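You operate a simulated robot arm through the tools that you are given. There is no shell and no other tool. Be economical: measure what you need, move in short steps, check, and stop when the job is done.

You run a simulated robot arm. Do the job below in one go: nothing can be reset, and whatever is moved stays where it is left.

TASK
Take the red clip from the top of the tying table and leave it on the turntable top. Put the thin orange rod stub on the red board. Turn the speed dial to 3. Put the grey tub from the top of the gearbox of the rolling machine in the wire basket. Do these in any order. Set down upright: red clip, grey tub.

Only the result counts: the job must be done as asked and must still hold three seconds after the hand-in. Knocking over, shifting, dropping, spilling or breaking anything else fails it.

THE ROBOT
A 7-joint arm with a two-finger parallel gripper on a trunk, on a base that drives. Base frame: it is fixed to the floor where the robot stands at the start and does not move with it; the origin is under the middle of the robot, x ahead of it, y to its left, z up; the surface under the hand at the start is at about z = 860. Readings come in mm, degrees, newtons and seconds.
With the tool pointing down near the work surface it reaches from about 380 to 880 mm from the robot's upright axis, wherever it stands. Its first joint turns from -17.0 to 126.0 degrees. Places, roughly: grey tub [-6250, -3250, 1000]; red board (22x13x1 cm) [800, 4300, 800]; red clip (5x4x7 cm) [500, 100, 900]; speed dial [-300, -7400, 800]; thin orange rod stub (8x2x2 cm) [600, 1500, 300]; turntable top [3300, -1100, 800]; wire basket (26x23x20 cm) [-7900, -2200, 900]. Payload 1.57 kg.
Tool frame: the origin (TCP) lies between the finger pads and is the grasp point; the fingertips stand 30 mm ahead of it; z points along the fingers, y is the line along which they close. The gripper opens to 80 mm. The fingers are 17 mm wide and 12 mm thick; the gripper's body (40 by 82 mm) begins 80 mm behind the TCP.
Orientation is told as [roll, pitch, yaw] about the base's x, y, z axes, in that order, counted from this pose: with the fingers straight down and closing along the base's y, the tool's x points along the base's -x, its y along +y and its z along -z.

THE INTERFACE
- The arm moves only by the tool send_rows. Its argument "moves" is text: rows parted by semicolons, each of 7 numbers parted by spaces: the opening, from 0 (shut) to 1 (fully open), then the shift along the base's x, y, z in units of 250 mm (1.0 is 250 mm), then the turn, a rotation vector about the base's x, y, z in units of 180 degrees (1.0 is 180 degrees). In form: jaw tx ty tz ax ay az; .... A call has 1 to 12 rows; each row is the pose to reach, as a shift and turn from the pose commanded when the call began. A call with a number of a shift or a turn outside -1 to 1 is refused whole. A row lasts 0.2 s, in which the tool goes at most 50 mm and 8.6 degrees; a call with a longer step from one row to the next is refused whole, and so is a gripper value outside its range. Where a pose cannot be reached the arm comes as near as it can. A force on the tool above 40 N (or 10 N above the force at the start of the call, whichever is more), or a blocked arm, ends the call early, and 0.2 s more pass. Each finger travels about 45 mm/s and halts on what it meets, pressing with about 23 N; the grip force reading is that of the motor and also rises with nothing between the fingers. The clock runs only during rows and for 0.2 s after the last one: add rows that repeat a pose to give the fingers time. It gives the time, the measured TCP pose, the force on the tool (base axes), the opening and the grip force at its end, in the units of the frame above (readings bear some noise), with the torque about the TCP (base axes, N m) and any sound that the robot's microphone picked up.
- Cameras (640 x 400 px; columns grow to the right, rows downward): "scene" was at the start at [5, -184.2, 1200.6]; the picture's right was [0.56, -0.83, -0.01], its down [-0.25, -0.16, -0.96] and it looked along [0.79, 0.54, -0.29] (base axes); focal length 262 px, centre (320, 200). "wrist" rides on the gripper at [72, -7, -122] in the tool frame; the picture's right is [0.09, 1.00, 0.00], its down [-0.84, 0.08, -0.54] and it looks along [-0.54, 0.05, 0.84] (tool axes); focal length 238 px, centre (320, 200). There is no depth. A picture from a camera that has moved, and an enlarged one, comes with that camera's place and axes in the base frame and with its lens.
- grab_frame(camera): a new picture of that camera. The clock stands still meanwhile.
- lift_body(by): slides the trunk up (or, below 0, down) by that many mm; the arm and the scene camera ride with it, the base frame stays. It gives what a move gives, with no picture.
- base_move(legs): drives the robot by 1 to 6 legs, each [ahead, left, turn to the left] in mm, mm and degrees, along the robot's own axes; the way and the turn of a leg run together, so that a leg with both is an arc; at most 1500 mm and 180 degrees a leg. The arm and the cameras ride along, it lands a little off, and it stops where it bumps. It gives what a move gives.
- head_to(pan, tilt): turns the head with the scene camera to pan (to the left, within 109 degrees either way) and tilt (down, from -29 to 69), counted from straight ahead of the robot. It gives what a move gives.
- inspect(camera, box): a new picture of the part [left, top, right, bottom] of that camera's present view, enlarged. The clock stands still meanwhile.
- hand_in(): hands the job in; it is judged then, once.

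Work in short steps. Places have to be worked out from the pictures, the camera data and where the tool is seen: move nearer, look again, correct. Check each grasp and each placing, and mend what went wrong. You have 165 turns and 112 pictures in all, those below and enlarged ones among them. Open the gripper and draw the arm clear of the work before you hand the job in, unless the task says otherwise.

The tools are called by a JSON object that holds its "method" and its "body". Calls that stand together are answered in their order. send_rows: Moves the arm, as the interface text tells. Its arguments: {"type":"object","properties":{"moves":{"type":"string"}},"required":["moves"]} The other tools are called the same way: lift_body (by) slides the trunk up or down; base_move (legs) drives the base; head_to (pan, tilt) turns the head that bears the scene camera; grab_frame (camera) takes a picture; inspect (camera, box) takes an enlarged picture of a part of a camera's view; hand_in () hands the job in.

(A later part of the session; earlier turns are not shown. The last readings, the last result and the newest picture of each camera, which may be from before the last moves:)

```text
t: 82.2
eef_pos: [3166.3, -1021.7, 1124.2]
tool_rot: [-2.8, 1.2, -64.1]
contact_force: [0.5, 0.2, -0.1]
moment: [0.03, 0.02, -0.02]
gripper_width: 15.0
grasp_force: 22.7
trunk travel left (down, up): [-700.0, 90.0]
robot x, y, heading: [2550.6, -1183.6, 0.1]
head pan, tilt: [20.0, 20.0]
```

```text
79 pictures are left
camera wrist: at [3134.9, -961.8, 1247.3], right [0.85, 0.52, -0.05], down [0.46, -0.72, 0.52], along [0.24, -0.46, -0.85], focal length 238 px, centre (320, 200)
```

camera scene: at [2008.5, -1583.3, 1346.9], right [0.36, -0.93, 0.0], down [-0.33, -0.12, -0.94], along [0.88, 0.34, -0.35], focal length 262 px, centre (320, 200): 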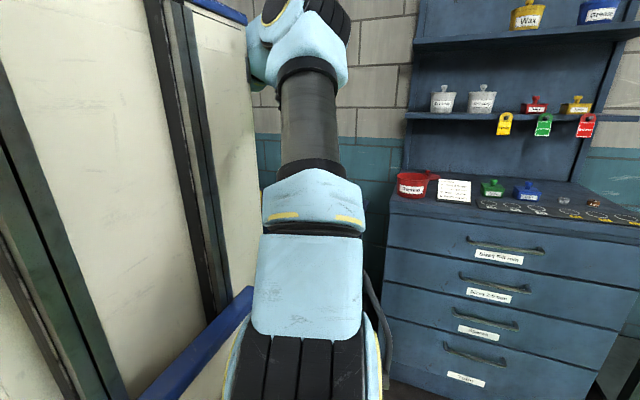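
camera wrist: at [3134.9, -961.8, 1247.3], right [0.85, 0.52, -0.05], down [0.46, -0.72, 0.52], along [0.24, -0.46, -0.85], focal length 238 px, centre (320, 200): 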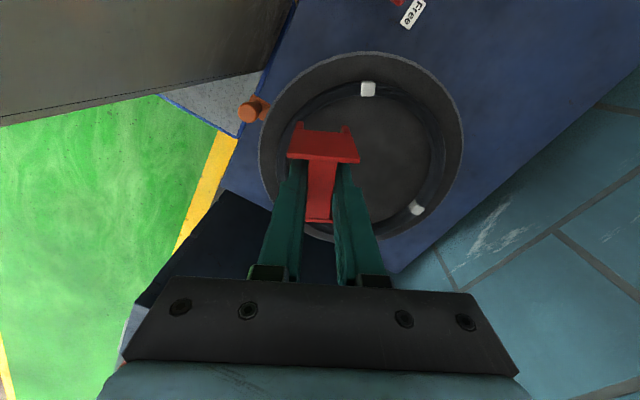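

The disc's centre comes out at about [3258,-1050]. I move over it, straighten the tilt and come down to TCP 1020 to judge its height.

{"method": "send_rows", "body": {"moves": "0 0.12 -0.03 -0.05 0 -0.0169 0; 0 0.24 -0.07 -0.15 0 -0.0169 0; 0 0.37 -0.11 -0.28 0 -0.0169 0; 0 0.37 -0.11 -0.42 0 -0.0169 0; 0 0.37 -0.11 -0.42 0 -0.0169 0"}}

{"method": "grab_frame", "body": {"camera": "wrist"}}

```text
t: 83.4
eef_pos: [3257.8, -1049.7, 1016.6]
tool_rot: [0.0, 0.1, -64.1]
contact_force: [0.0, 0.0, 0.6]
moment: [0.0, 0.02, -0.01]
gripper_width: 14.8
grasp_force: 23.0
trunk travel left (down, up): [-700.0, 90.0]
robot x, y, heading: [2557.2, -1184.6, -0.1]
head pan, tilt: [20.0, 20.0]
```

```text
78 pictures are left
camera wrist: at [3220.0, -989.3, 1139.8], right [0.85, 0.52, 0.0], down [0.44, -0.72, 0.54], along [0.28, -0.46, -0.84], focal length 238 px, centre (320, 200)
```

wrist: 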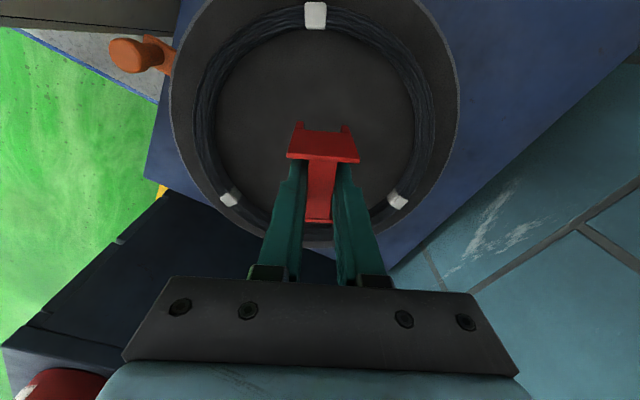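

A tied wire coil lies on the disc (ties ~z 859); the disc centre is at about [3269,-1090] with ample bare space inside. I shift there and come down to TCP 930.

{"method": "send_rows", "body": {"moves": "0 0.044 -0.16 0 0 0 0; 0 0.044 -0.16 -0.15 0 0 0; 0 0.044 -0.16 -0.28 0 0 0; 0 0.044 -0.16 -0.345 0 0 0; 0 0.044 -0.16 -0.345 0 0 0"}}

{"method": "grab_frame", "body": {"camera": "wrist"}}

```text
t: 84.6
eef_pos: [3269.4, -1091.0, 931.8]
tool_rot: [0.0, 0.1, -64.0]
contact_force: [0.7, 0.1, -0.7]
moment: [0.01, 0.0, 0.01]
gripper_width: 14.6
grasp_force: 23.0
trunk travel left (down, up): [-700.0, 90.0]
robot x, y, heading: [2550.7, -1189.9, -0.1]
head pan, tilt: [20.0, 20.0]
```

```text
77 pictures are left
camera wrist: at [3231.9, -1028.9, 1054.0], right [0.85, 0.52, 0.0], down [0.44, -0.72, 0.54], along [0.28, -0.46, -0.84], focal length 238 px, centre (320, 200)
```

wrist: 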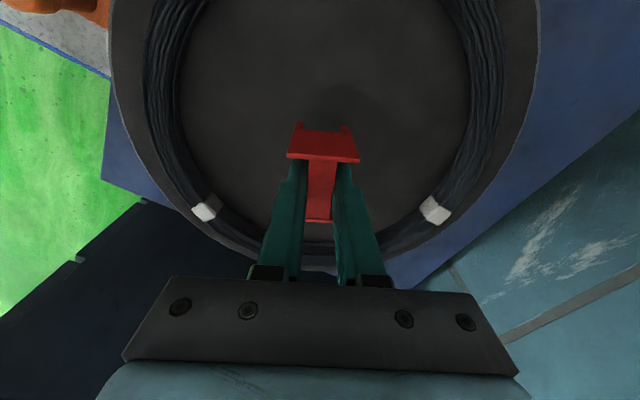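

Tie tops sit near z 855, the disc slightly lower. I descend gently in 3 mm rows.

{"method": "send_rows", "body": {"moves": "0 0 0 -0.012 0 0 0; 0 0 0 -0.024 0 0 0; 0 0 0 -0.036 0 0 0; 0 0 0 -0.048 0 0 0; 0 0 0 -0.06 0 0 0; 0 0 0 -0.072 0 0 0"}}

{"method": "send_rows", "body": {"moves": "0 0 0 -0.008 0 0 0; 0 0 0 -0.016 0 0 0; 0 0 0 -0.024 0 0 0"}}

```text
t: 86.0
eef_pos: [3268.4, -1089.6, 913.7]
tool_rot: [-0.1, 0.0, -64.0]
contact_force: [-0.4, 0.4, -0.3]
moment: [0.01, 0.01, 0.01]
gripper_width: 15.1
grasp_force: 22.9
trunk travel left (down, up): [-700.0, 90.0]
robot x, y, heading: [2549.4, -1186.7, 0.1]
head pan, tilt: [20.0, 20.0]
```

```text
t: 86.8
eef_pos: [3268.5, -1089.9, 907.0]
tool_rot: [-0.1, -0.1, -64.0]
contact_force: [-0.5, -1.3, 0.2]
moment: [0.02, 0.0, -0.02]
gripper_width: 14.8
grasp_force: 23.4
trunk travel left (down, up): [-700.0, 90.0]
robot x, y, heading: [2551.4, -1189.3, -0.1]
head pan, tilt: [20.0, 20.0]
```

Still no contact at TCP 907; I continue in small steps.

{"method": "send_rows", "body": {"moves": "0 0 0 -0.008 0 0 0; 0 0 0 -0.016 0 0 0; 0 0 0 -0.024 0 0 0; 0 0 0 -0.032 0 0 0"}}

{"method": "inspect", "body": {"camera": "wrist", "box": [220, 80, 420, 205]}}

```text
t: 87.8
eef_pos: [3268.1, -1090.5, 900.8]
tool_rot: [0.0, -0.1, -63.9]
contact_force: [1.3, 0.6, -0.3]
moment: [-0.03, 0.02, 0.03]
gripper_width: 15.1
grasp_force: 23.0
trunk travel left (down, up): [-700.0, 90.0]
robot x, y, heading: [2555.8, -1184.0, -0.1]
head pan, tilt: [20.0, 20.0]
```

```text
3.20 times, centred on (320, 142) of wrist
camera zoom: at [3231.6, -1029.0, 1021.8], right [0.85, 0.52, 0.0], down [0.44, -0.72, 0.54], along [0.28, -0.46, -0.84], focal length 763 px, centre (320, 384)
```

zoom: 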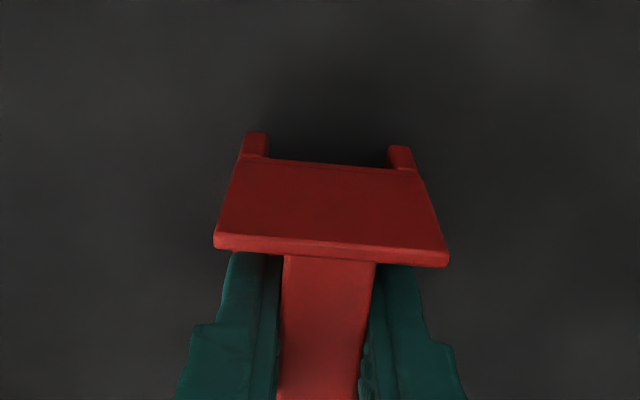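

Shadow closes in; a few more millimetres.

{"method": "send_rows", "body": {"moves": "0 0 0 -0.008 0 0 0; 0 0 0 -0.016 0 0 0; 0 0 0 -0.024 0 0 0; 0 0 0 -0.032 0 0 0"}}

{"method": "send_rows", "body": {"moves": "0 0 0 -0.008 0 0 0; 0 0 0 -0.016 0 0 0; 0 0 0 -0.024 0 0 0; 0 0 0 -0.032 0 0 0"}}

```text
t: 88.8
eef_pos: [3268.5, -1089.0, 893.9]
tool_rot: [0.2, -0.1, -63.9]
contact_force: [-3.3, -2.7, 15.7]
moment: [-0.15, 0.15, 0.03]
gripper_width: 15.0
grasp_force: 23.5
trunk travel left (down, up): [-700.0, 90.0]
robot x, y, heading: [2554.9, -1188.7, 0.1]
head pan, tilt: [20.0, 20.0]
```

```text
t: 89.4
eef_pos: [3271.0, -1089.1, 892.0]
tool_rot: [0.3, -0.1, -64.0]
contact_force: [-4.3, -1.7, 18.0]
moment: [0.0, 0.35, 0.01]
gripper_width: 15.1
grasp_force: 22.9
trunk travel left (down, up): [-700.0, 90.0]
robot x, y, heading: [2556.3, -1183.9, -0.1]
head pan, tilt: [20.0, 20.0]
stopped in row 3: the force on the tool passed its limit at 43 N (the readings are from after the stop); the commanded pose is now the measured one
```

Contact: the clip stands on the disc. I ease the pressure, open, and rise.

{"method": "send_rows", "body": {"moves": "0 0 0 0.004 0 0 0; 0.3 0 0 0.004 0 0 0; 0.6 0 0 0.004 0 0 0; 0.7 0 0 0.004 0 0 0; 0.7 0 0 0.004 0 0 0; 0.7 0 0 0.04 0 0 0; 0.7 0 0 0.12 0 0 0; 0.7 0 0 0.28 0 0 0; 0.7 0 0 0.44 0 0 0; 0.7 0 0 0.6 0 0 0; 0.7 0 0 0.6 0 0 0"}}

{"method": "grab_frame", "body": {"camera": "wrist"}}

```text
t: 91.8
eef_pos: [3269.8, -1088.3, 1039.0]
tool_rot: [0.1, 0.1, -64.0]
contact_force: [-0.4, 0.4, -0.9]
moment: [0.01, 0.0, 0.0]
gripper_width: 55.9
grasp_force: 0.1
trunk travel left (down, up): [-700.0, 90.0]
robot x, y, heading: [2555.5, -1181.4, 0.1]
head pan, tilt: [20.0, 20.0]
```

```text
75 pictures are left
camera wrist: at [3232.5, -1028.1, 1162.0], right [0.85, 0.52, 0.0], down [0.43, -0.72, 0.54], along [0.28, -0.46, -0.84], focal length 238 px, centre (320, 200)
```

wrist: 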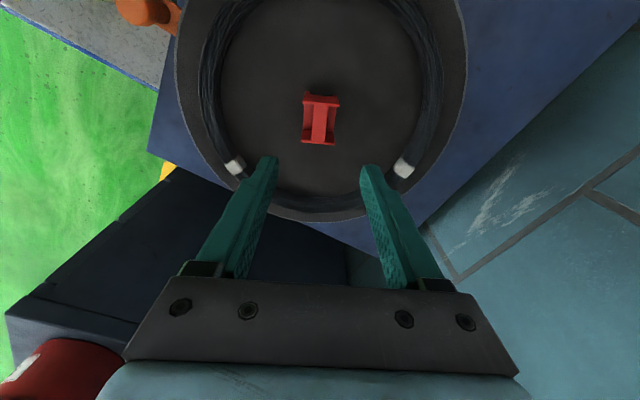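

The clip stands upright on the turntable. I back away along the route I came, retract the arm, and return to the mouth of the corridor facing +y to find the rod stub.

{"method": "base_move", "body": {"legs": [[-560, -150, 0], [0, -535, 0]]}}

{"method": "send_rows", "body": {"moves": "0.7 -0.1 0.1 0.02 0 0 0; 0.7 -0.2 0.2 0.04 0 0 0; 0.7 -0.3 0.3 0.04 0 0 0; 0.7 -0.4 0.4 0.04 0 0 0; 0.7 -0.5 0.5 0.04 0 0 0; 0.7 -0.6 0.58 0.04 0 0 0"}}

{"method": "base_move", "body": {"legs": [[-1075, 0, 0], [-1075, 0, 0], [0, 0, 90]]}}

{"method": "head_to", "body": {"pan": 0, "tilt": 20}}

{"method": "grab_frame", "body": {"camera": "scene"}}

```text
t: 97.8
eef_pos: [2711.4, -1768.5, 1039.2]
tool_rot: [0.0, 0.0, -64.2]
contact_force: [0.1, 0.0, 0.0]
moment: [0.04, -0.04, 0.01]
gripper_width: 56.0
grasp_force: 0.1
trunk travel left (down, up): [-700.0, 90.0]
robot x, y, heading: [1993.0, -1864.7, -0.0]
head pan, tilt: [20.0, 20.0]
```

```text
t: 99.2
eef_pos: [2561.2, -1623.6, 1050.2]
tool_rot: [0.1, 0.0, -64.2]
contact_force: [-0.1, -0.1, 0.2]
moment: [0.0, 0.01, 0.03]
gripper_width: 55.9
grasp_force: 0.1
trunk travel left (down, up): [-700.0, 90.0]
robot x, y, heading: [1998.4, -1866.0, -0.3]
head pan, tilt: [20.0, 20.0]
```

```text
t: 113.6
eef_pos: [-388.6, -1272.2, 1049.9]
tool_rot: [0.1, 0.0, 25.0]
contact_force: [0.3, -0.2, 0.2]
moment: [0.01, 0.0, 0.03]
gripper_width: 56.0
grasp_force: 0.1
trunk travel left (down, up): [-700.0, 90.0]
robot x, y, heading: [-155.1, -1842.2, 89.0]
head pan, tilt: [20.0, 20.0]
```

```text
t: 114.5
eef_pos: [-388.9, -1270.5, 1050.9]
tool_rot: [0.1, 0.1, 24.9]
contact_force: [0.6, 0.1, -0.2]
moment: [0.01, 0.01, 0.01]
gripper_width: 55.9
grasp_force: 0.1
trunk travel left (down, up): [-700.0, 90.0]
robot x, y, heading: [-160.9, -1846.1, 88.9]
head pan, tilt: [0.0, 20.0]
```

```text
74 pictures are left
camera scene: at [71.1, -1833.9, 1347.2], right [1.0, -0.02, 0.0], down [-0.01, -0.34, -0.94], along [0.02, 0.94, -0.34], focal length 262 px, centre (320, 200)
```

scene: 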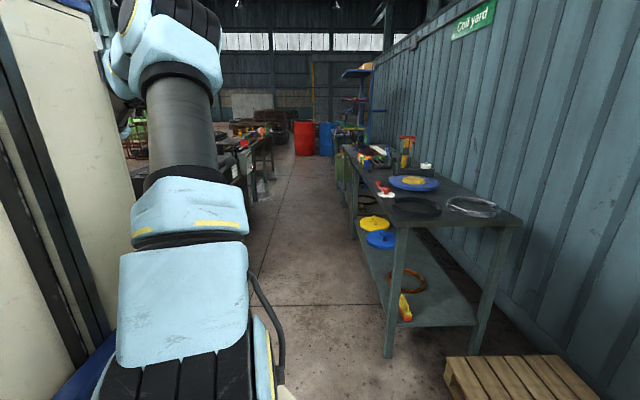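

I can see down the corridor; I enlarge the far part beyond the tying table.

{"method": "inspect", "body": {"camera": "scene", "box": [220, 60, 420, 185]}}

```text
3.20 times, centred on (320, 122) of scene
camera zoom: at [71.1, -1833.9, 1347.2], right [1.0, -0.02, 0.0], down [-0.01, -0.34, -0.94], along [0.02, 0.94, -0.34], focal length 840 px, centre (320, 448)
```

zoom: 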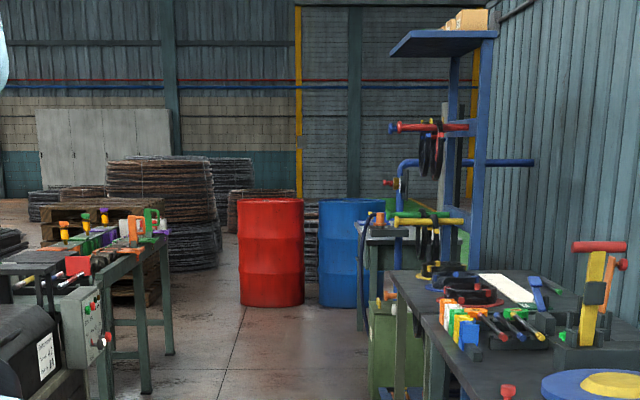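

A green bin stands past the table, where the rod stub should be. I drive up the corridor to y≈200 and look there.

{"method": "base_move", "body": {"legs": [[1000, 0, 1], [1050, 0, 0]]}}

{"method": "head_to", "body": {"pan": -10, "tilt": 25}}

{"method": "grab_frame", "body": {"camera": "scene"}}

```text
t: 124.6
eef_pos: [-371.7, 774.1, 1049.8]
tool_rot: [0.1, -0.1, 25.5]
contact_force: [0.1, -0.9, -0.9]
moment: [-0.02, 0.03, -0.01]
gripper_width: 55.8
grasp_force: 0.0
trunk travel left (down, up): [-700.0, 90.0]
robot x, y, heading: [-135.0, 202.4, 89.7]
head pan, tilt: [0.0, 20.0]
```

```text
t: 125.4
eef_pos: [-371.7, 775.7, 1049.7]
tool_rot: [0.2, 0.0, 25.6]
contact_force: [0.0, 0.0, 0.1]
moment: [-0.02, -0.02, 0.01]
gripper_width: 55.8
grasp_force: 0.0
trunk travel left (down, up): [-700.0, 90.0]
robot x, y, heading: [-134.3, 206.6, 89.6]
head pan, tilt: [-10.0, 25.0]
```

```text
72 pictures are left
camera scene: at [112.4, 216.1, 1339.2], right [0.98, -0.18, 0.0], down [-0.08, -0.42, -0.91], along [0.16, 0.89, -0.42], focal length 262 px, centre (320, 200)
```

scene: 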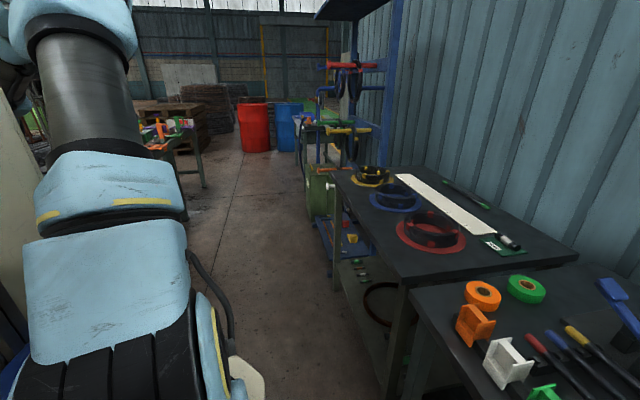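

The projected spot of the rod stub falls near pixel (359,258); I enlarge it.

{"method": "inspect", "body": {"camera": "scene", "box": [300, 190, 428, 270]}}

{"method": "inspect", "body": {"camera": "scene", "box": [300, 250, 428, 330]}}

```text
5.00 times, centred on (364, 230) of scene
camera zoom: at [112.4, 216.1, 1339.2], right [0.98, -0.18, 0.0], down [-0.08, -0.42, -0.91], along [0.16, 0.89, -0.42], focal length 1312 px, centre (100, 50)
```

zoom: 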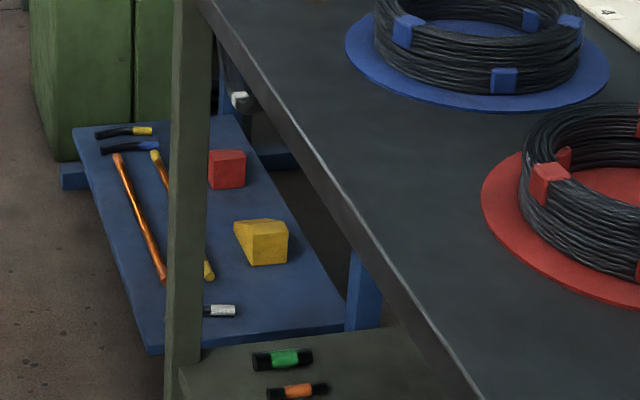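

```text
5.00 times, centred on (364, 290) of scene
camera zoom: at [112.4, 216.1, 1339.2], right [0.98, -0.18, 0.0], down [-0.08, -0.42, -0.91], along [0.16, 0.89, -0.42], focal length 1312 px, centre (100, -250)
```

zoom: 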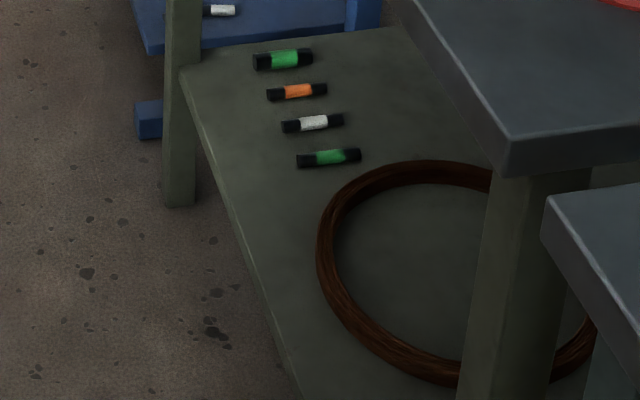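

The stub with the orange band lies on the lower shelf of the second table at about [563,1400,305], along x (from 525 to 599). I drive up to y≈1000 and turn to heading ~10° so the arm can reach it from the front-right.

{"method": "base_move", "body": {"legs": [[800, 0, 0], [0, 0, -80]]}}

{"method": "send_rows", "body": {"moves": "0.7 -0.1 0.07 0 0 0 -0.03; 0.7 -0.2 0.14 0 0 0 -0.06; 0.7 -0.24 0.16 0 0 0 -0.06"}}

{"method": "grab_frame", "body": {"camera": "wrist"}}

{"method": "grab_frame", "body": {"camera": "scene"}}

```text
t: 133.2
eef_pos: [388.8, 1347.2, 1049.9]
tool_rot: [0.0, 0.0, -54.7]
contact_force: [-0.8, -0.4, 0.1]
moment: [-0.02, 0.0, -0.01]
gripper_width: 56.2
grasp_force: 0.1
trunk travel left (down, up): [-700.0, 90.0]
robot x, y, heading: [-129.4, 1017.6, 9.2]
head pan, tilt: [-10.0, 25.0]
```

```text
t: 134.0
eef_pos: [329.4, 1387.5, 1049.6]
tool_rot: [0.2, 0.1, -65.5]
contact_force: [0.0, 0.3, 0.8]
moment: [-0.02, -0.01, -0.01]
gripper_width: 56.1
grasp_force: 0.0
trunk travel left (down, up): [-700.0, 90.0]
robot x, y, heading: [-130.6, 1017.0, 9.3]
head pan, tilt: [-10.0, 25.0]
```

```text
69 pictures are left
camera wrist: at [292.7, 1450.0, 1172.7], right [0.87, 0.5, 0.0], down [0.42, -0.73, 0.54], along [0.27, -0.47, -0.84], focal length 238 px, centre (320, 200)
```

wrist: 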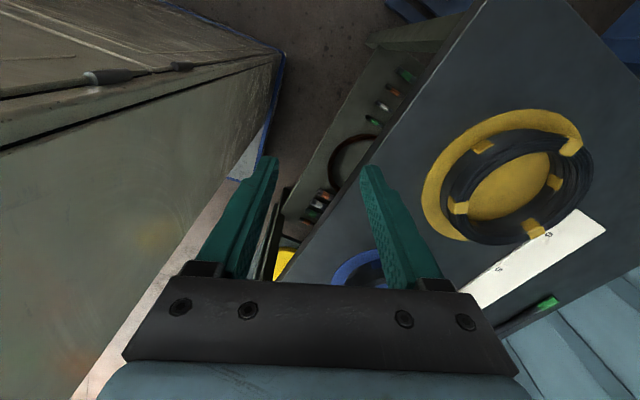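

```text
68 pictures are left
camera scene: at [-81.5, 777.0, 1339.1], right [-0.01, -1.0, 0.0], down [-0.42, 0.0, -0.91], along [0.91, -0.01, -0.42], focal length 262 px, centre (320, 200)
```

scene: 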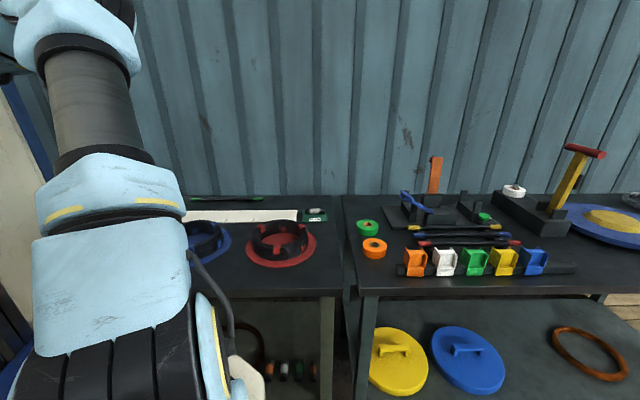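

There are two groups of stubs on that shelf (near y≈1440 and y≈940). I enlarge both.

{"method": "inspect", "body": {"camera": "wrist", "box": [340, 50, 440, 112]}}

{"method": "inspect", "body": {"camera": "wrist", "box": [270, 160, 370, 222]}}

{"method": "head_to", "body": {"pan": -10, "tilt": 50}}

{"method": "grab_frame", "body": {"camera": "scene"}}

```text
6.40 times, centred on (390, 81) of wrist
camera zoom: at [292.7, 1450.0, 1172.7], right [0.87, 0.5, 0.0], down [0.42, -0.73, 0.54], along [0.27, -0.47, -0.84], focal length 1525 px, centre (-128, 962)
```

zoom: 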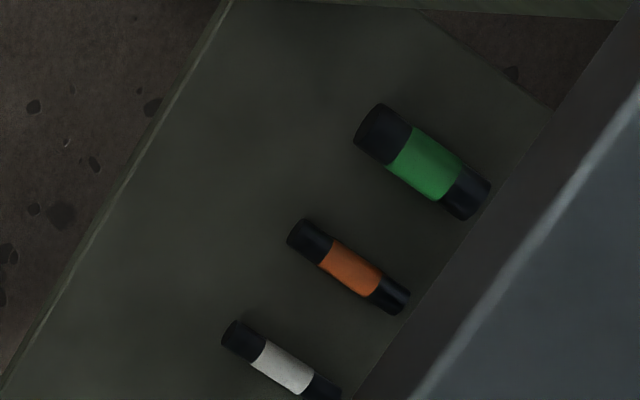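

```text
6.40 times, centred on (320, 191) of wrist
camera zoom: at [292.7, 1450.0, 1172.7], right [0.87, 0.5, 0.0], down [0.42, -0.73, 0.54], along [0.27, -0.47, -0.84], focal length 1525 px, centre (320, 258)
```

zoom: 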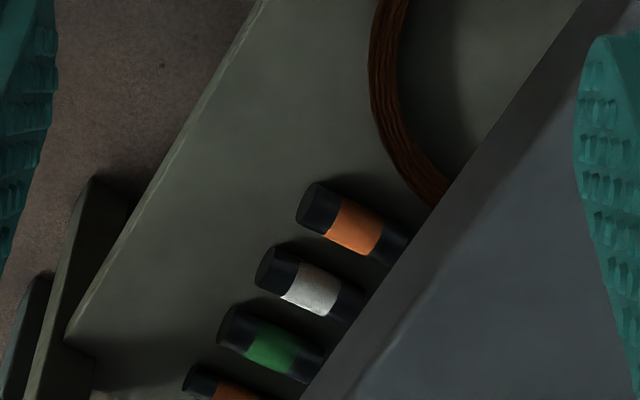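

```text
t: 134.8
eef_pos: [329.0, 1388.3, 1050.6]
tool_rot: [0.1, 0.0, -65.4]
contact_force: [0.1, -0.3, -1.0]
moment: [-0.02, -0.01, 0.0]
gripper_width: 56.0
grasp_force: 0.1
trunk travel left (down, up): [-700.0, 90.0]
robot x, y, heading: [-134.2, 1013.5, 9.3]
head pan, tilt: [-10.0, 50.0]
```

```text
65 pictures are left
camera scene: at [-96.6, 777.3, 1301.7], right [-0.01, -1.0, 0.0], down [-0.77, 0.01, -0.64], along [0.64, -0.01, -0.77], focal length 262 px, centre (320, 200)
```

scene: 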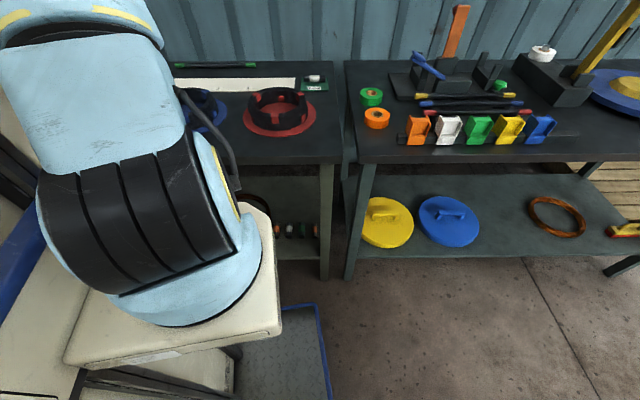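

The stub in the far group is the thin orange one; combining both views it is at about [590,1466,250], lying along x. I shift the base 115 mm to +y, then lower the trunk fully with the hand outside the table edge (x≈448).

{"method": "base_move", "body": {"legs": [[18, 113, 0]]}}

{"method": "send_rows", "body": {"moves": "0.65 -0.02 -0.05 0 0 0 0.045; 0.65 -0.04 -0.1 0 0 0 0.09; 0.65 -0.06 -0.12 0 0 0 0.135; 0.65 -0.06 -0.12 0 0 0 0.18; 0.65 -0.06 -0.12 0 0 0 0.225; 0.65 -0.06 -0.12 0 0 0 0.27; 0.65 -0.06 -0.12 0 0 0 0.3; 0.65 -0.06 -0.12 0 0 0 0.3"}}

{"method": "grab_frame", "body": {"camera": "wrist"}}

```text
t: 136.1
eef_pos: [325.1, 1504.0, 1050.6]
tool_rot: [0.1, 0.0, -65.4]
contact_force: [-0.6, 0.0, 0.7]
moment: [0.03, 0.0, -0.03]
gripper_width: 56.2
grasp_force: 0.1
trunk travel left (down, up): [-700.0, 90.0]
robot x, y, heading: [-128.5, 1129.8, 9.3]
head pan, tilt: [-10.0, 50.0]
```

```text
t: 137.9
eef_pos: [313.7, 1473.4, 1050.2]
tool_rot: [0.0, 0.0, -11.3]
contact_force: [0.7, 0.7, 0.7]
moment: [0.0, 0.03, 0.02]
gripper_width: 51.7
grasp_force: 0.1
trunk travel left (down, up): [-700.0, 90.0]
robot x, y, heading: [-129.2, 1133.8, 9.7]
head pan, tilt: [-10.0, 50.0]
```

```text
64 pictures are left
camera wrist: at [241.4, 1480.1, 1172.8], right [0.1, 0.99, 0.0], down [0.84, -0.09, 0.54], along [0.54, -0.05, -0.84], focal length 238 px, centre (320, 200)
```

wrist: 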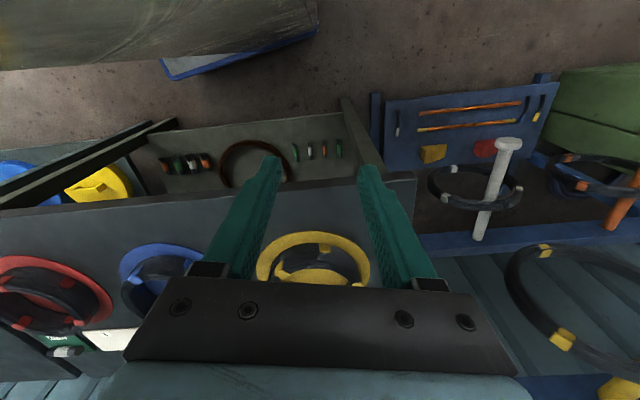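

Stub confirmed near [597,1468,250]. Before lowering I check where the elbow is relative to the table edge.

{"method": "head_to", "body": {"pan": 20, "tilt": 5}}

{"method": "grab_frame", "body": {"camera": "scene"}}

```text
t: 139.0
eef_pos: [312.7, 1473.9, 1050.7]
tool_rot: [0.1, 0.0, -11.2]
contact_force: [-0.3, 0.4, 0.4]
moment: [-0.01, -0.02, -0.05]
gripper_width: 52.0
grasp_force: 0.1
trunk travel left (down, up): [-700.0, 90.0]
robot x, y, heading: [-131.2, 1131.6, 9.6]
head pan, tilt: [20.0, 5.0]
```

```text
63 pictures are left
camera scene: at [-93.3, 938.0, 1371.5], right [0.49, -0.87, 0.0], down [-0.08, -0.04, -1.0], along [0.87, 0.49, -0.09], focal length 262 px, centre (320, 200)
```

scene: 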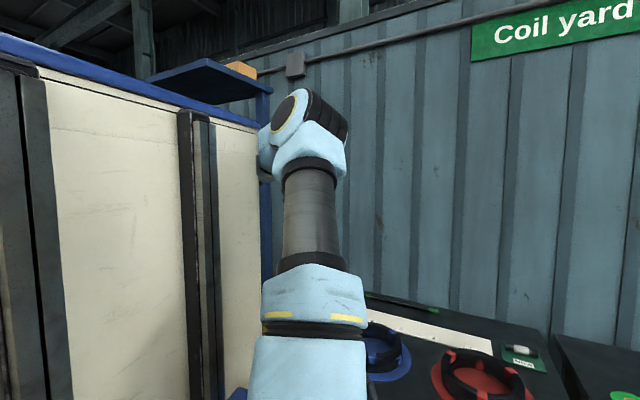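

The elbow is well short of the table edge. I lower the trunk in two stages and look.

{"method": "lift_body", "body": {"by": -350}}

{"method": "lift_body", "body": {"by": -300}}

{"method": "grab_frame", "body": {"camera": "wrist"}}

```text
t: 142.4
eef_pos: [312.7, 1472.7, 700.3]
tool_rot: [0.1, 0.1, -11.3]
contact_force: [0.6, 0.3, -0.1]
moment: [0.01, -0.05, 0.0]
gripper_width: 51.9
grasp_force: 0.0
trunk travel left (down, up): [-350.0, 440.0]
robot x, y, heading: [-128.2, 1131.2, 9.4]
head pan, tilt: [20.0, 5.0]
```

```text
t: 145.4
eef_pos: [313.2, 1474.0, 401.0]
tool_rot: [0.2, 0.1, -11.3]
contact_force: [-0.3, 0.4, 0.8]
moment: [0.03, 0.0, -0.02]
gripper_width: 51.9
grasp_force: 0.1
trunk travel left (down, up): [-50.0, 740.0]
robot x, y, heading: [-133.1, 1131.9, 9.4]
head pan, tilt: [20.0, 5.0]
```

```text
62 pictures are left
camera wrist: at [240.9, 1479.9, 522.4], right [0.1, 0.99, 0.0], down [0.84, -0.09, 0.54], along [0.54, -0.05, -0.84], focal length 238 px, centre (320, 200)
```

wrist: 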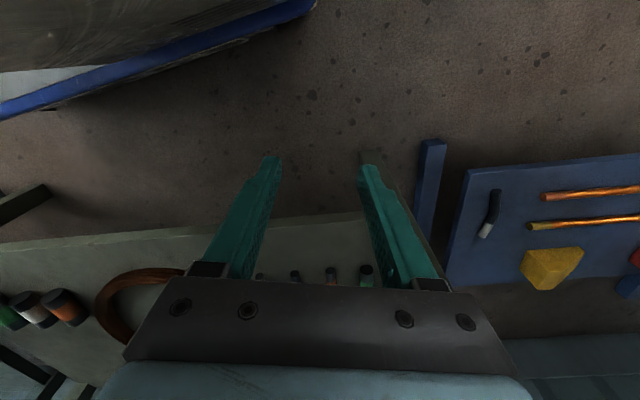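

The stub row is visible under the table, leg clear at y≈1577. I move in under the table top in two steps, lowering to TCP z≈335.

{"method": "send_rows", "body": {"moves": "0.65 0.12 0 -0.08 0 0 0; 0.65 0.24 -0.02 -0.16 0 0 0; 0.65 0.36 -0.03 -0.24 0 0 0; 0.65 0.48 -0.03 -0.26 0 0 0; 0.65 0.6 -0.03 -0.26 0 0 0; 0.65 0.72 -0.03 -0.26 0 0 0; 0.65 0.72 -0.03 -0.26 0 0 0"}}

{"method": "grab_frame", "body": {"camera": "wrist"}}

```text
t: 147.0
eef_pos: [492.4, 1465.5, 336.0]
tool_rot: [0.2, 0.1, -11.3]
contact_force: [0.7, -0.2, 0.1]
moment: [0.01, 0.02, 0.0]
gripper_width: 51.8
grasp_force: 0.0
trunk travel left (down, up): [-50.0, 740.0]
robot x, y, heading: [-135.2, 1131.3, 9.6]
head pan, tilt: [20.0, 5.0]
```

```text
61 pictures are left
camera wrist: at [420.7, 1471.9, 458.3], right [0.1, 0.99, 0.0], down [0.84, -0.09, 0.54], along [0.54, -0.05, -0.84], focal length 238 px, centre (320, 200)
```

wrist: 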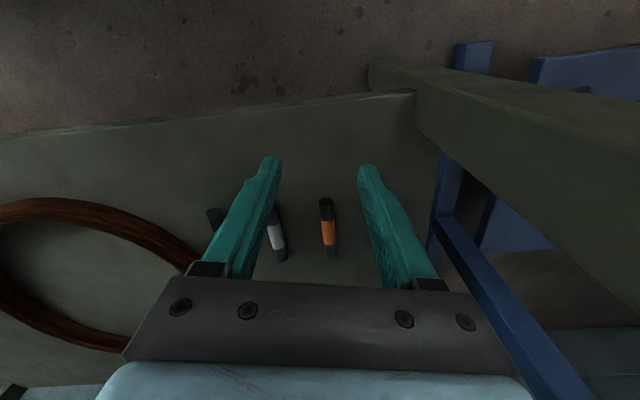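

Stub centre ≈ [597,1465]; the white neighbour is only 52 mm away, so I narrow the opening to ~36 mm, square the yaw and move over it at TCP z≈305.

{"method": "send_rows", "body": {"moves": "0.45 0.1 0 0 0 0 0.02; 0.45 0.2 0 0 0 0 0.04; 0.45 0.3 0 0 0 0 0.06; 0.45 0.42 0 0 0 0 0.06; 0.45 0.42 0 -0.06 0 0 0.06; 0.45 0.42 0 -0.12 0 0 0.06; 0.45 0.42 0 -0.12 0 0 0.06"}}

{"method": "grab_frame", "body": {"camera": "wrist"}}

```text
t: 148.6
eef_pos: [596.8, 1465.3, 305.2]
tool_rot: [0.0, -0.1, -0.5]
contact_force: [-0.8, -0.5, 0.1]
moment: [-0.03, -0.01, 0.03]
gripper_width: 35.9
grasp_force: 0.0
trunk travel left (down, up): [-50.0, 740.0]
robot x, y, heading: [-131.2, 1131.2, 9.2]
head pan, tilt: [20.0, 5.0]
```

```text
60 pictures are left
camera wrist: at [525.5, 1458.5, 428.4], right [-0.08, 1.0, 0.0], down [0.84, 0.07, 0.54], along [0.54, 0.05, -0.84], focal length 238 px, centre (320, 200)
```

wrist: 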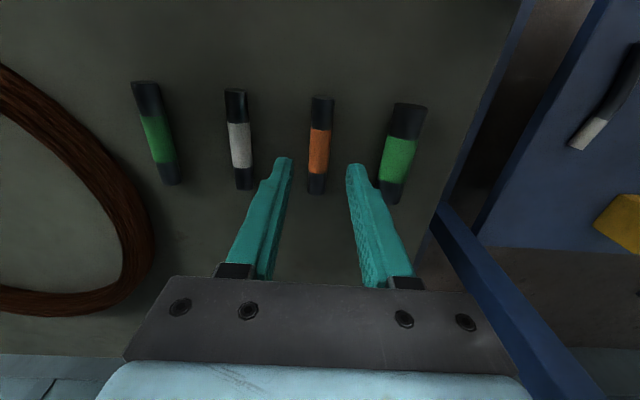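

Length-based estimate puts the rod's axis at z≈247, still at [596,1465]. I descend to TCP 273 and close.

{"method": "send_rows", "body": {"moves": "0.45 0 0 -0.04 0 0 0; 0.45 0 0 -0.08 0 0 0; 0.45 0 0 -0.105 0 0 0; 0.45 0 0 -0.128 0 0 0; 0.45 0 0 -0.128 0 0 0"}}

{"method": "inspect", "body": {"camera": "wrist", "box": [220, 80, 420, 205]}}

```text
t: 149.8
eef_pos: [596.8, 1466.0, 275.1]
tool_rot: [0.1, -0.1, -0.5]
contact_force: [-2.9, -1.1, 9.0]
moment: [-0.24, 0.11, -0.12]
gripper_width: 36.6
grasp_force: 0.3
trunk travel left (down, up): [-50.0, 740.0]
robot x, y, heading: [-133.4, 1131.5, 9.7]
head pan, tilt: [20.0, 5.0]
```

```text
3.20 times, centred on (320, 142) of wrist
camera zoom: at [525.2, 1459.0, 397.3], right [-0.08, 1.0, 0.0], down [0.84, 0.07, 0.54], along [0.54, 0.05, -0.84], focal length 763 px, centre (320, 384)
```

zoom: 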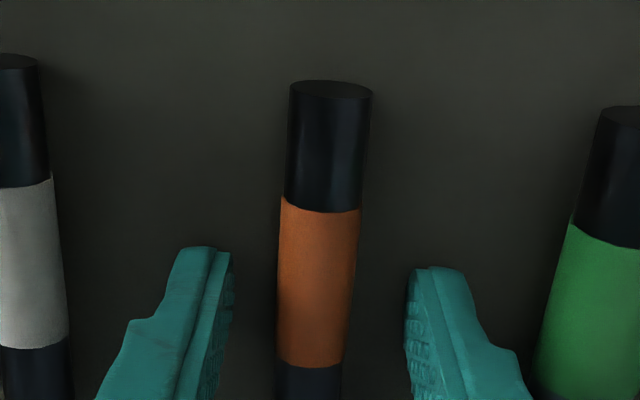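

Tips just touch the shelf (z≈245), straddling the orange band. I lift 2 mm, close, then raise.

{"method": "send_rows", "body": {"moves": "0.45 0 0 0.008 0 0 0; 0.1 0 0 0.01 0 0 0; 0 0 0 0.01 0 0 0; 0 0 0 0.01 0 0 0; 0 0 0 0.01 0 0 0; 0 0 0 0.05 0 0 0; 0 0 0 0.13 0 0 0; 0 0 0 0.22 0 0 0; 0 0 0 0.22 0 0 0"}}

{"method": "grab_frame", "body": {"camera": "wrist"}}

```text
t: 151.8
eef_pos: [597.6, 1465.2, 328.9]
tool_rot: [0.2, 0.0, -0.5]
contact_force: [-0.2, 0.9, -1.3]
moment: [0.02, -0.01, 0.0]
gripper_width: 14.3
grasp_force: 23.6
trunk travel left (down, up): [-50.0, 740.0]
robot x, y, heading: [-135.2, 1131.6, 9.5]
head pan, tilt: [20.0, 5.0]
```

```text
58 pictures are left
camera wrist: at [525.7, 1458.3, 451.7], right [-0.08, 1.0, 0.0], down [0.84, 0.07, 0.54], along [0.54, 0.05, -0.84], focal length 238 px, centre (320, 200)
```

wrist: 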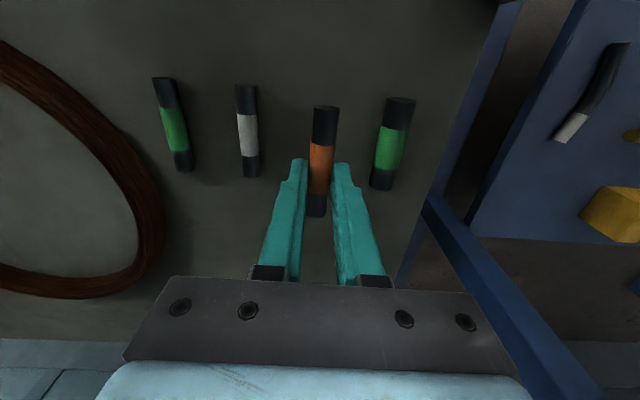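

The stub is held. I draw the hand straight back out from under the table.

{"method": "send_rows", "body": {"moves": "0 -0.15 0 0.05 0 0 0; 0 -0.3 0 0.1 0 0 0; 0 -0.45 0 0.15 0 0 0; 0 -0.6 0.0 0.2 0 0 0; 0 -0.75 0.02 0.25 0 0 -0.03; 0 -0.9 0.03 0.28 0 0 -0.05; 0 -1 0.03 0.28 0 0 -0.05; 0 -1 0.03 0.28 0 0 -0.05"}}

{"method": "send_rows", "body": {"moves": "0 -0.1 0 0 0 0 -0.03; 0 -0.16 0 0 0 0 -0.05; 0 -0.16 0 0 0 0 -0.05"}}

{"method": "lift_body", "body": {"by": 400}}

{"method": "lift_body", "body": {"by": 250}}

{"method": "grab_frame", "body": {"camera": "wrist"}}

```text
t: 153.6
eef_pos: [348.0, 1473.4, 398.0]
tool_rot: [0.2, -0.1, -9.5]
contact_force: [0.2, 0.4, -1.5]
moment: [0.03, 0.0, -0.01]
gripper_width: 14.4
grasp_force: 23.5
trunk travel left (down, up): [-50.0, 740.0]
robot x, y, heading: [-136.2, 1131.3, 9.5]
head pan, tilt: [20.0, 5.0]
```

```text
t: 154.4
eef_pos: [309.7, 1473.1, 395.9]
tool_rot: [0.1, 0.1, -18.7]
contact_force: [-0.8, 1.3, -1.3]
moment: [-0.01, 0.0, 0.03]
gripper_width: 14.5
grasp_force: 23.2
trunk travel left (down, up): [-50.0, 740.0]
robot x, y, heading: [-131.3, 1134.9, 9.6]
head pan, tilt: [20.0, 5.0]
```

```text
t: 158.2
eef_pos: [309.5, 1474.0, 797.7]
tool_rot: [0.1, 0.0, -18.4]
contact_force: [0.9, -0.4, -0.5]
moment: [0.0, 0.01, -0.01]
gripper_width: 14.7
grasp_force: 23.1
trunk travel left (down, up): [-450.0, 340.0]
robot x, y, heading: [-131.3, 1129.9, 9.6]
head pan, tilt: [20.0, 5.0]
```

```text
t: 160.8
eef_pos: [310.3, 1473.2, 1048.3]
tool_rot: [0.2, 0.0, -18.5]
contact_force: [-0.4, -0.4, -0.9]
moment: [0.0, -0.05, 0.0]
gripper_width: 14.4
grasp_force: 23.3
trunk travel left (down, up): [-700.0, 90.0]
robot x, y, heading: [-132.1, 1131.2, 9.5]
head pan, tilt: [20.0, 5.0]
```

```text
57 pictures are left
camera wrist: at [238.8, 1489.0, 1170.4], right [0.23, 0.97, 0.0], down [0.82, -0.19, 0.54], along [0.53, -0.12, -0.84], focal length 238 px, centre (320, 200)
```

wrist: 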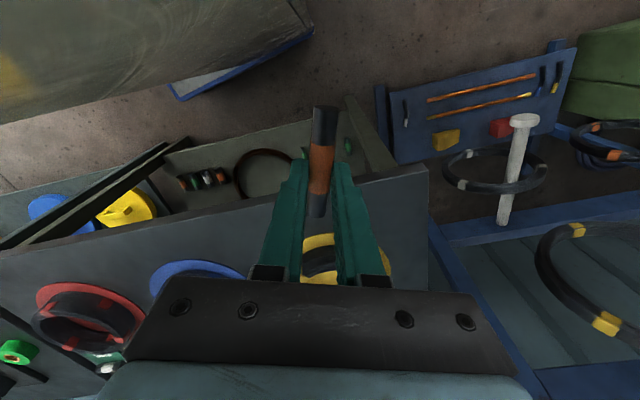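

The stub hangs firmly in the jaws. Next the red board near [800,4300,800]: I turn to face +y, drive on along the aisle and look.

{"method": "base_move", "body": {"legs": [[0, 0, 80], [1000, 0, 0], [800, 0, 0]]}}

{"method": "head_to", "body": {"pan": -15, "tilt": 20}}

{"method": "grab_frame", "body": {"camera": "scene"}}

```text
t: 173.3
eef_pos: [-410.1, 3414.4, 1047.1]
tool_rot: [0.1, 0.0, 62.5]
contact_force: [-0.6, -0.2, -1.4]
moment: [0.0, -0.01, -0.01]
gripper_width: 14.4
grasp_force: 23.4
trunk travel left (down, up): [-700.0, 90.0]
robot x, y, heading: [-140.0, 2926.4, 90.5]
head pan, tilt: [20.0, 5.0]
```

```text
t: 174.3
eef_pos: [-411.2, 3414.2, 1047.6]
tool_rot: [0.2, 0.0, 62.6]
contact_force: [0.1, -0.9, -1.5]
moment: [0.0, -0.01, -0.04]
gripper_width: 14.5
grasp_force: 22.7
trunk travel left (down, up): [-700.0, 90.0]
robot x, y, heading: [-142.9, 2925.2, 90.8]
head pan, tilt: [-15.0, 20.0]
```

```text
56 pictures are left
camera scene: at [112.0, 2939.0, 1347.2], right [0.97, -0.25, 0.0], down [-0.09, -0.33, -0.94], along [0.23, 0.91, -0.34], focal length 262 px, centre (320, 200)
```

scene: 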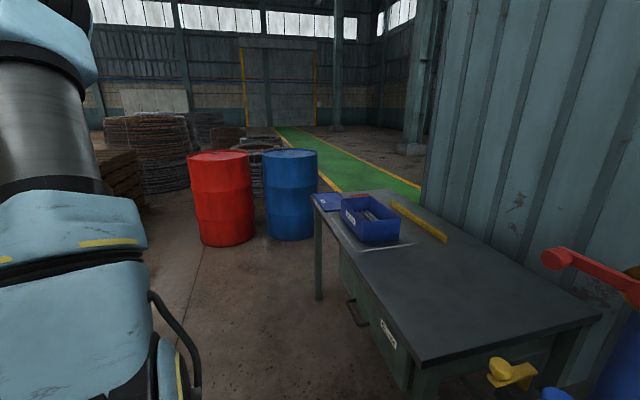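

The bench ahead-right carries a blue board, a blue box and a yellow rule; I enlarge to find the red board.

{"method": "inspect", "body": {"camera": "scene", "box": [290, 160, 490, 285]}}

```text
3.20 times, centred on (390, 222) of scene
camera zoom: at [112.0, 2939.0, 1347.2], right [0.97, -0.25, 0.0], down [-0.09, -0.33, -0.94], along [0.23, 0.91, -0.34], focal length 840 px, centre (96, 128)
```

zoom: 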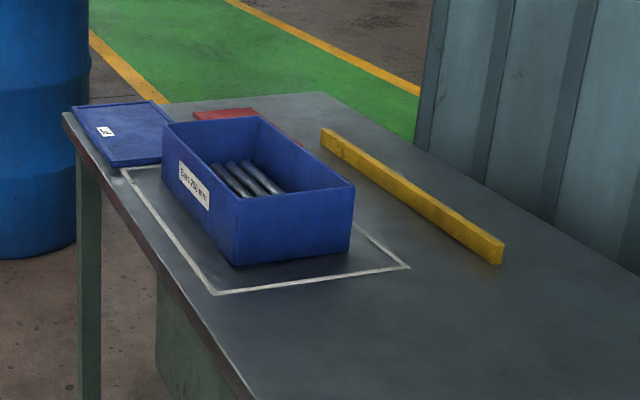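

The red board lies just behind the blue box, about [780,4400]. I drive on to y≈4300 and turn to face the bench.

{"method": "base_move", "body": {"legs": [[1375, 0, 0], [0, 0, -90.5], [130, 0, 0]]}}

{"method": "grab_frame", "body": {"camera": "wrist"}}

{"method": "head_to", "body": {"pan": 0, "tilt": 40}}

{"method": "grab_frame", "body": {"camera": "scene"}}

```text
t: 185.9
eef_pos: [459.2, 4557.9, 1047.8]
tool_rot: [0.1, -0.1, -27.6]
contact_force: [-0.1, 0.0, -1.0]
moment: [-0.02, 0.02, 0.0]
gripper_width: 14.8
grasp_force: 22.3
trunk travel left (down, up): [-700.0, 90.0]
robot x, y, heading: [-26.4, 4291.1, 0.2]
head pan, tilt: [-15.0, 20.0]
```

```text
54 pictures are left
camera wrist: at [393.3, 4584.1, 1169.7], right [0.38, 0.92, 0.0], down [0.78, -0.32, 0.54], along [0.5, -0.2, -0.84], focal length 238 px, centre (320, 200)
```

wrist: 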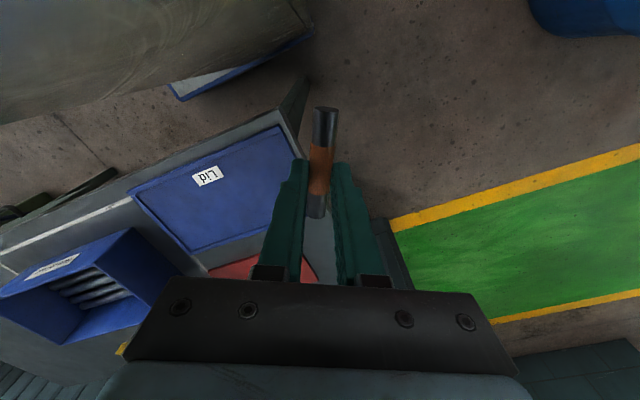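

```text
t: 186.7
eef_pos: [459.9, 4557.3, 1049.5]
tool_rot: [0.2, 0.1, -27.6]
contact_force: [0.0, 0.1, -1.4]
moment: [-0.02, 0.03, 0.02]
gripper_width: 14.8
grasp_force: 22.9
trunk travel left (down, up): [-700.0, 90.0]
robot x, y, heading: [-32.1, 4284.4, 0.3]
head pan, tilt: [0.0, 40.0]
```

```text
53 pictures are left
camera scene: at [-23.0, 4060.9, 1315.9], right [0.01, -1.0, 0.0], down [-0.64, 0.0, -0.77], along [0.77, 0.01, -0.64], focal length 262 px, centre (320, 200)
```

scene: 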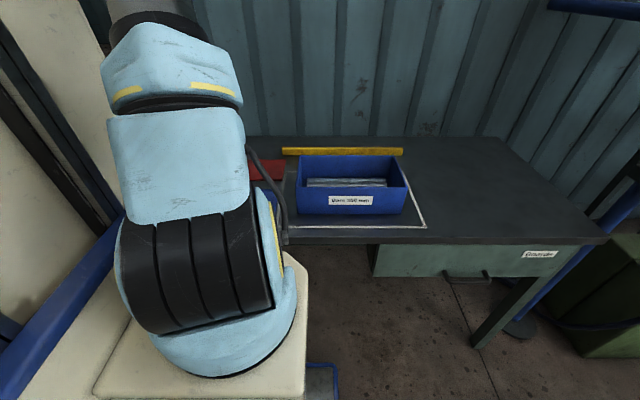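

The red board extends along y from ~4210 to ~4420, centred near x≈760. I move ahead 65 mm, then carry the stub over it for a close look.

{"method": "base_move", "body": {"legs": [[65, 0, 0]]}}

{"method": "send_rows", "body": {"moves": "0 0.1 -0.12 0 0 0 -0.03; 0 0.2 -0.24 0 0 0 -0.06; 0 0.3 -0.36 0 0 0 -0.09; 0 0.4 -0.48 0 0 0 -0.12; 0 0.5 -0.6 0 0 0 -0.15; 0 0.58 -0.72 0 0 0 -0.18; 0 0.66 -0.82 0 0 0 -0.21; 0 0.66 -0.82 0 0 0 -0.24; 0 0.66 -0.82 0 0 0 -0.24"}}

{"method": "grab_frame", "body": {"camera": "wrist"}}

```text
t: 187.7
eef_pos: [526.2, 4557.4, 1046.7]
tool_rot: [0.2, 0.0, -27.7]
contact_force: [-1.4, 0.5, -0.5]
moment: [-0.01, -0.01, 0.02]
gripper_width: 14.4
grasp_force: 22.7
trunk travel left (down, up): [-700.0, 90.0]
robot x, y, heading: [34.7, 4291.7, 0.3]
head pan, tilt: [0.0, 40.0]
```

```text
t: 189.7
eef_pos: [690.2, 4353.1, 1046.7]
tool_rot: [0.1, 0.0, -70.9]
contact_force: [-0.4, 0.4, -0.5]
moment: [-0.01, 0.0, 0.0]
gripper_width: 14.6
grasp_force: 22.8
trunk travel left (down, up): [-700.0, 90.0]
robot x, y, heading: [35.5, 4291.4, 0.5]
head pan, tilt: [0.0, 40.0]
```

```text
52 pictures are left
camera wrist: at [660.3, 4417.7, 1169.4], right [0.91, 0.41, 0.0], down [0.35, -0.77, 0.54], along [0.23, -0.49, -0.84], focal length 238 px, centre (320, 200)
```

wrist: 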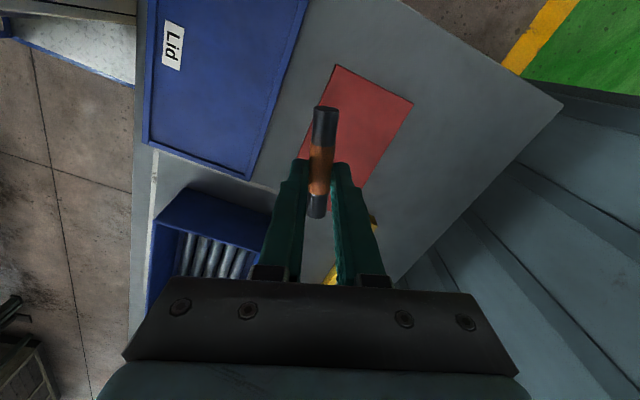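

Board corners give x 699–828, y 4191–4411, top z≈770. I bring the stub over [752,4325] and descend to TCP ≈ 850.

{"method": "send_rows", "body": {"moves": "0 0.12 -0.05 0 0 0 0; 0 0.248 -0.112 -0.1 0 0 -0.03; 0 0.248 -0.112 -0.28 0 0 -0.05; 0 0.248 -0.112 -0.46 0 0 -0.05; 0 0.248 -0.112 -0.64 0 0 -0.05; 0 0.248 -0.112 -0.78 0 0 -0.05; 0 0.248 -0.112 -0.78 0 0 -0.05"}}

{"method": "grab_frame", "body": {"camera": "wrist"}}

```text
t: 191.3
eef_pos: [749.3, 4325.2, 852.9]
tool_rot: [0.1, 0.1, -79.9]
contact_force: [0.3, 0.7, -0.6]
moment: [0.04, -0.01, -0.02]
gripper_width: 14.5
grasp_force: 23.0
trunk travel left (down, up): [-700.0, 90.0]
robot x, y, heading: [37.3, 4293.3, 0.8]
head pan, tilt: [0.0, 40.0]
```

```text
51 pictures are left
camera wrist: at [731.0, 4393.0, 974.9], right [0.96, 0.27, 0.0], down [0.22, -0.81, 0.54], along [0.15, -0.52, -0.84], focal length 238 px, centre (320, 200)
```

wrist: 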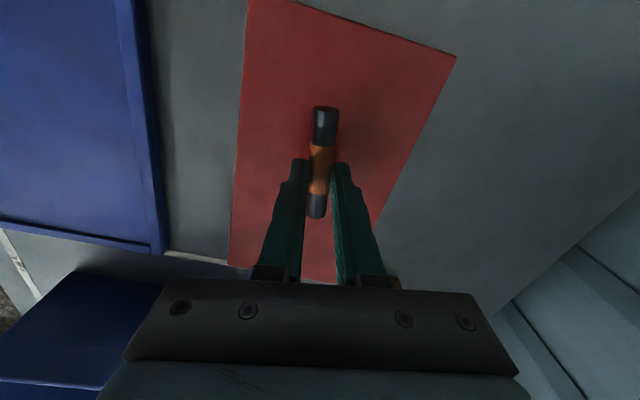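

The stub is above the board's middle. I descend 36 mm and then in 2 mm rows until contact.

{"method": "send_rows", "body": {"moves": "0 0 0 -0.05 0 0 0; 0 0 0 -0.09 0 0 0; 0 0 0 -0.12 0 0 0; 0 0 0 -0.136 0 0 0; 0 0 0 -0.144 0 0 0; 0 0 0 -0.152 0 0 0"}}

{"method": "send_rows", "body": {"moves": "0 0 0 -0.008 0 0 0; 0 0 0 -0.016 0 0 0; 0 0 0 -0.024 0 0 0; 0 0 0 -0.032 0 0 0"}}

```text
t: 191.9
eef_pos: [753.3, 4326.2, 839.1]
tool_rot: [0.5, -0.1, -80.0]
contact_force: [-3.2, -1.1, 18.3]
moment: [-0.12, 0.31, 0.0]
gripper_width: 14.8
grasp_force: 23.4
trunk travel left (down, up): [-700.0, 90.0]
robot x, y, heading: [38.0, 4292.8, 0.5]
head pan, tilt: [0.0, 40.0]
stopped in row 2: the force on the tool passed its limit at 52 N (the readings are from after the stop); the commanded pose is now the measured one
```

```text
t: 192.3
eef_pos: [752.9, 4326.1, 839.2]
tool_rot: [0.7, 0.1, -79.8]
contact_force: [-3.9, -1.5, 17.6]
moment: [-0.06, 0.34, 0.01]
gripper_width: 14.6
grasp_force: 22.9
trunk travel left (down, up): [-700.0, 90.0]
robot x, y, heading: [37.5, 4295.1, 0.4]
head pan, tilt: [0.0, 40.0]
stopped in row 2: the force on the tool passed its limit at 43 N (the readings are from after the stop); the commanded pose is now the measured one
```

Contact at TCP 839: the stub is on the board (top ≈ 807). I ease off 1 mm, open and rise.

{"method": "send_rows", "body": {"moves": "0 0 0 0.004 0 0 0; 0.2 0 0 0.004 0 0 0; 0.35 0 0 0.004 0 0 0; 0.5 0 0 0.004 0 0 0; 0.5 0 0 0.01 0 0 0; 0.5 0 0 0.1 0 0 0; 0.5 0 0 0.25 0 0 0; 0.5 0 0 0.42 0 0 0; 0.5 0 0 0.6 0 0 0; 0.5 0 0 0.75 0 0 0; 0.5 0 0 0.75 0 0 0"}}

{"method": "grab_frame", "body": {"camera": "wrist"}}

```text
t: 194.8
eef_pos: [754.6, 4325.6, 1022.5]
tool_rot: [0.5, 0.0, -79.9]
contact_force: [0.9, -0.3, 0.0]
moment: [-0.01, 0.01, 0.04]
gripper_width: 40.0
grasp_force: 0.0
trunk travel left (down, up): [-700.0, 90.0]
robot x, y, heading: [36.7, 4291.5, 0.4]
head pan, tilt: [0.0, 40.0]
```

```text
50 pictures are left
camera wrist: at [733.6, 4393.9, 1146.5], right [0.96, 0.27, 0.01], down [0.22, -0.81, 0.54], along [0.15, -0.52, -0.84], focal length 238 px, centre (320, 200)
```

wrist: 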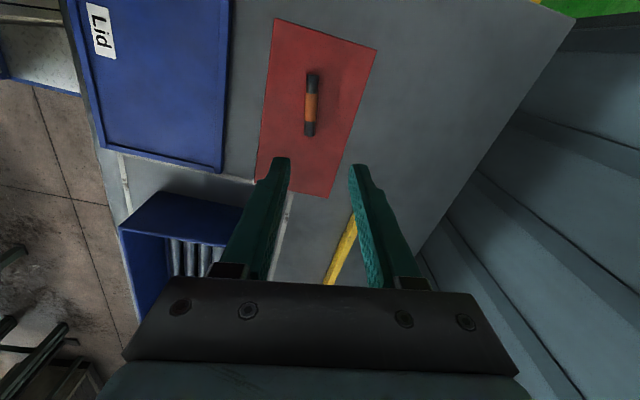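

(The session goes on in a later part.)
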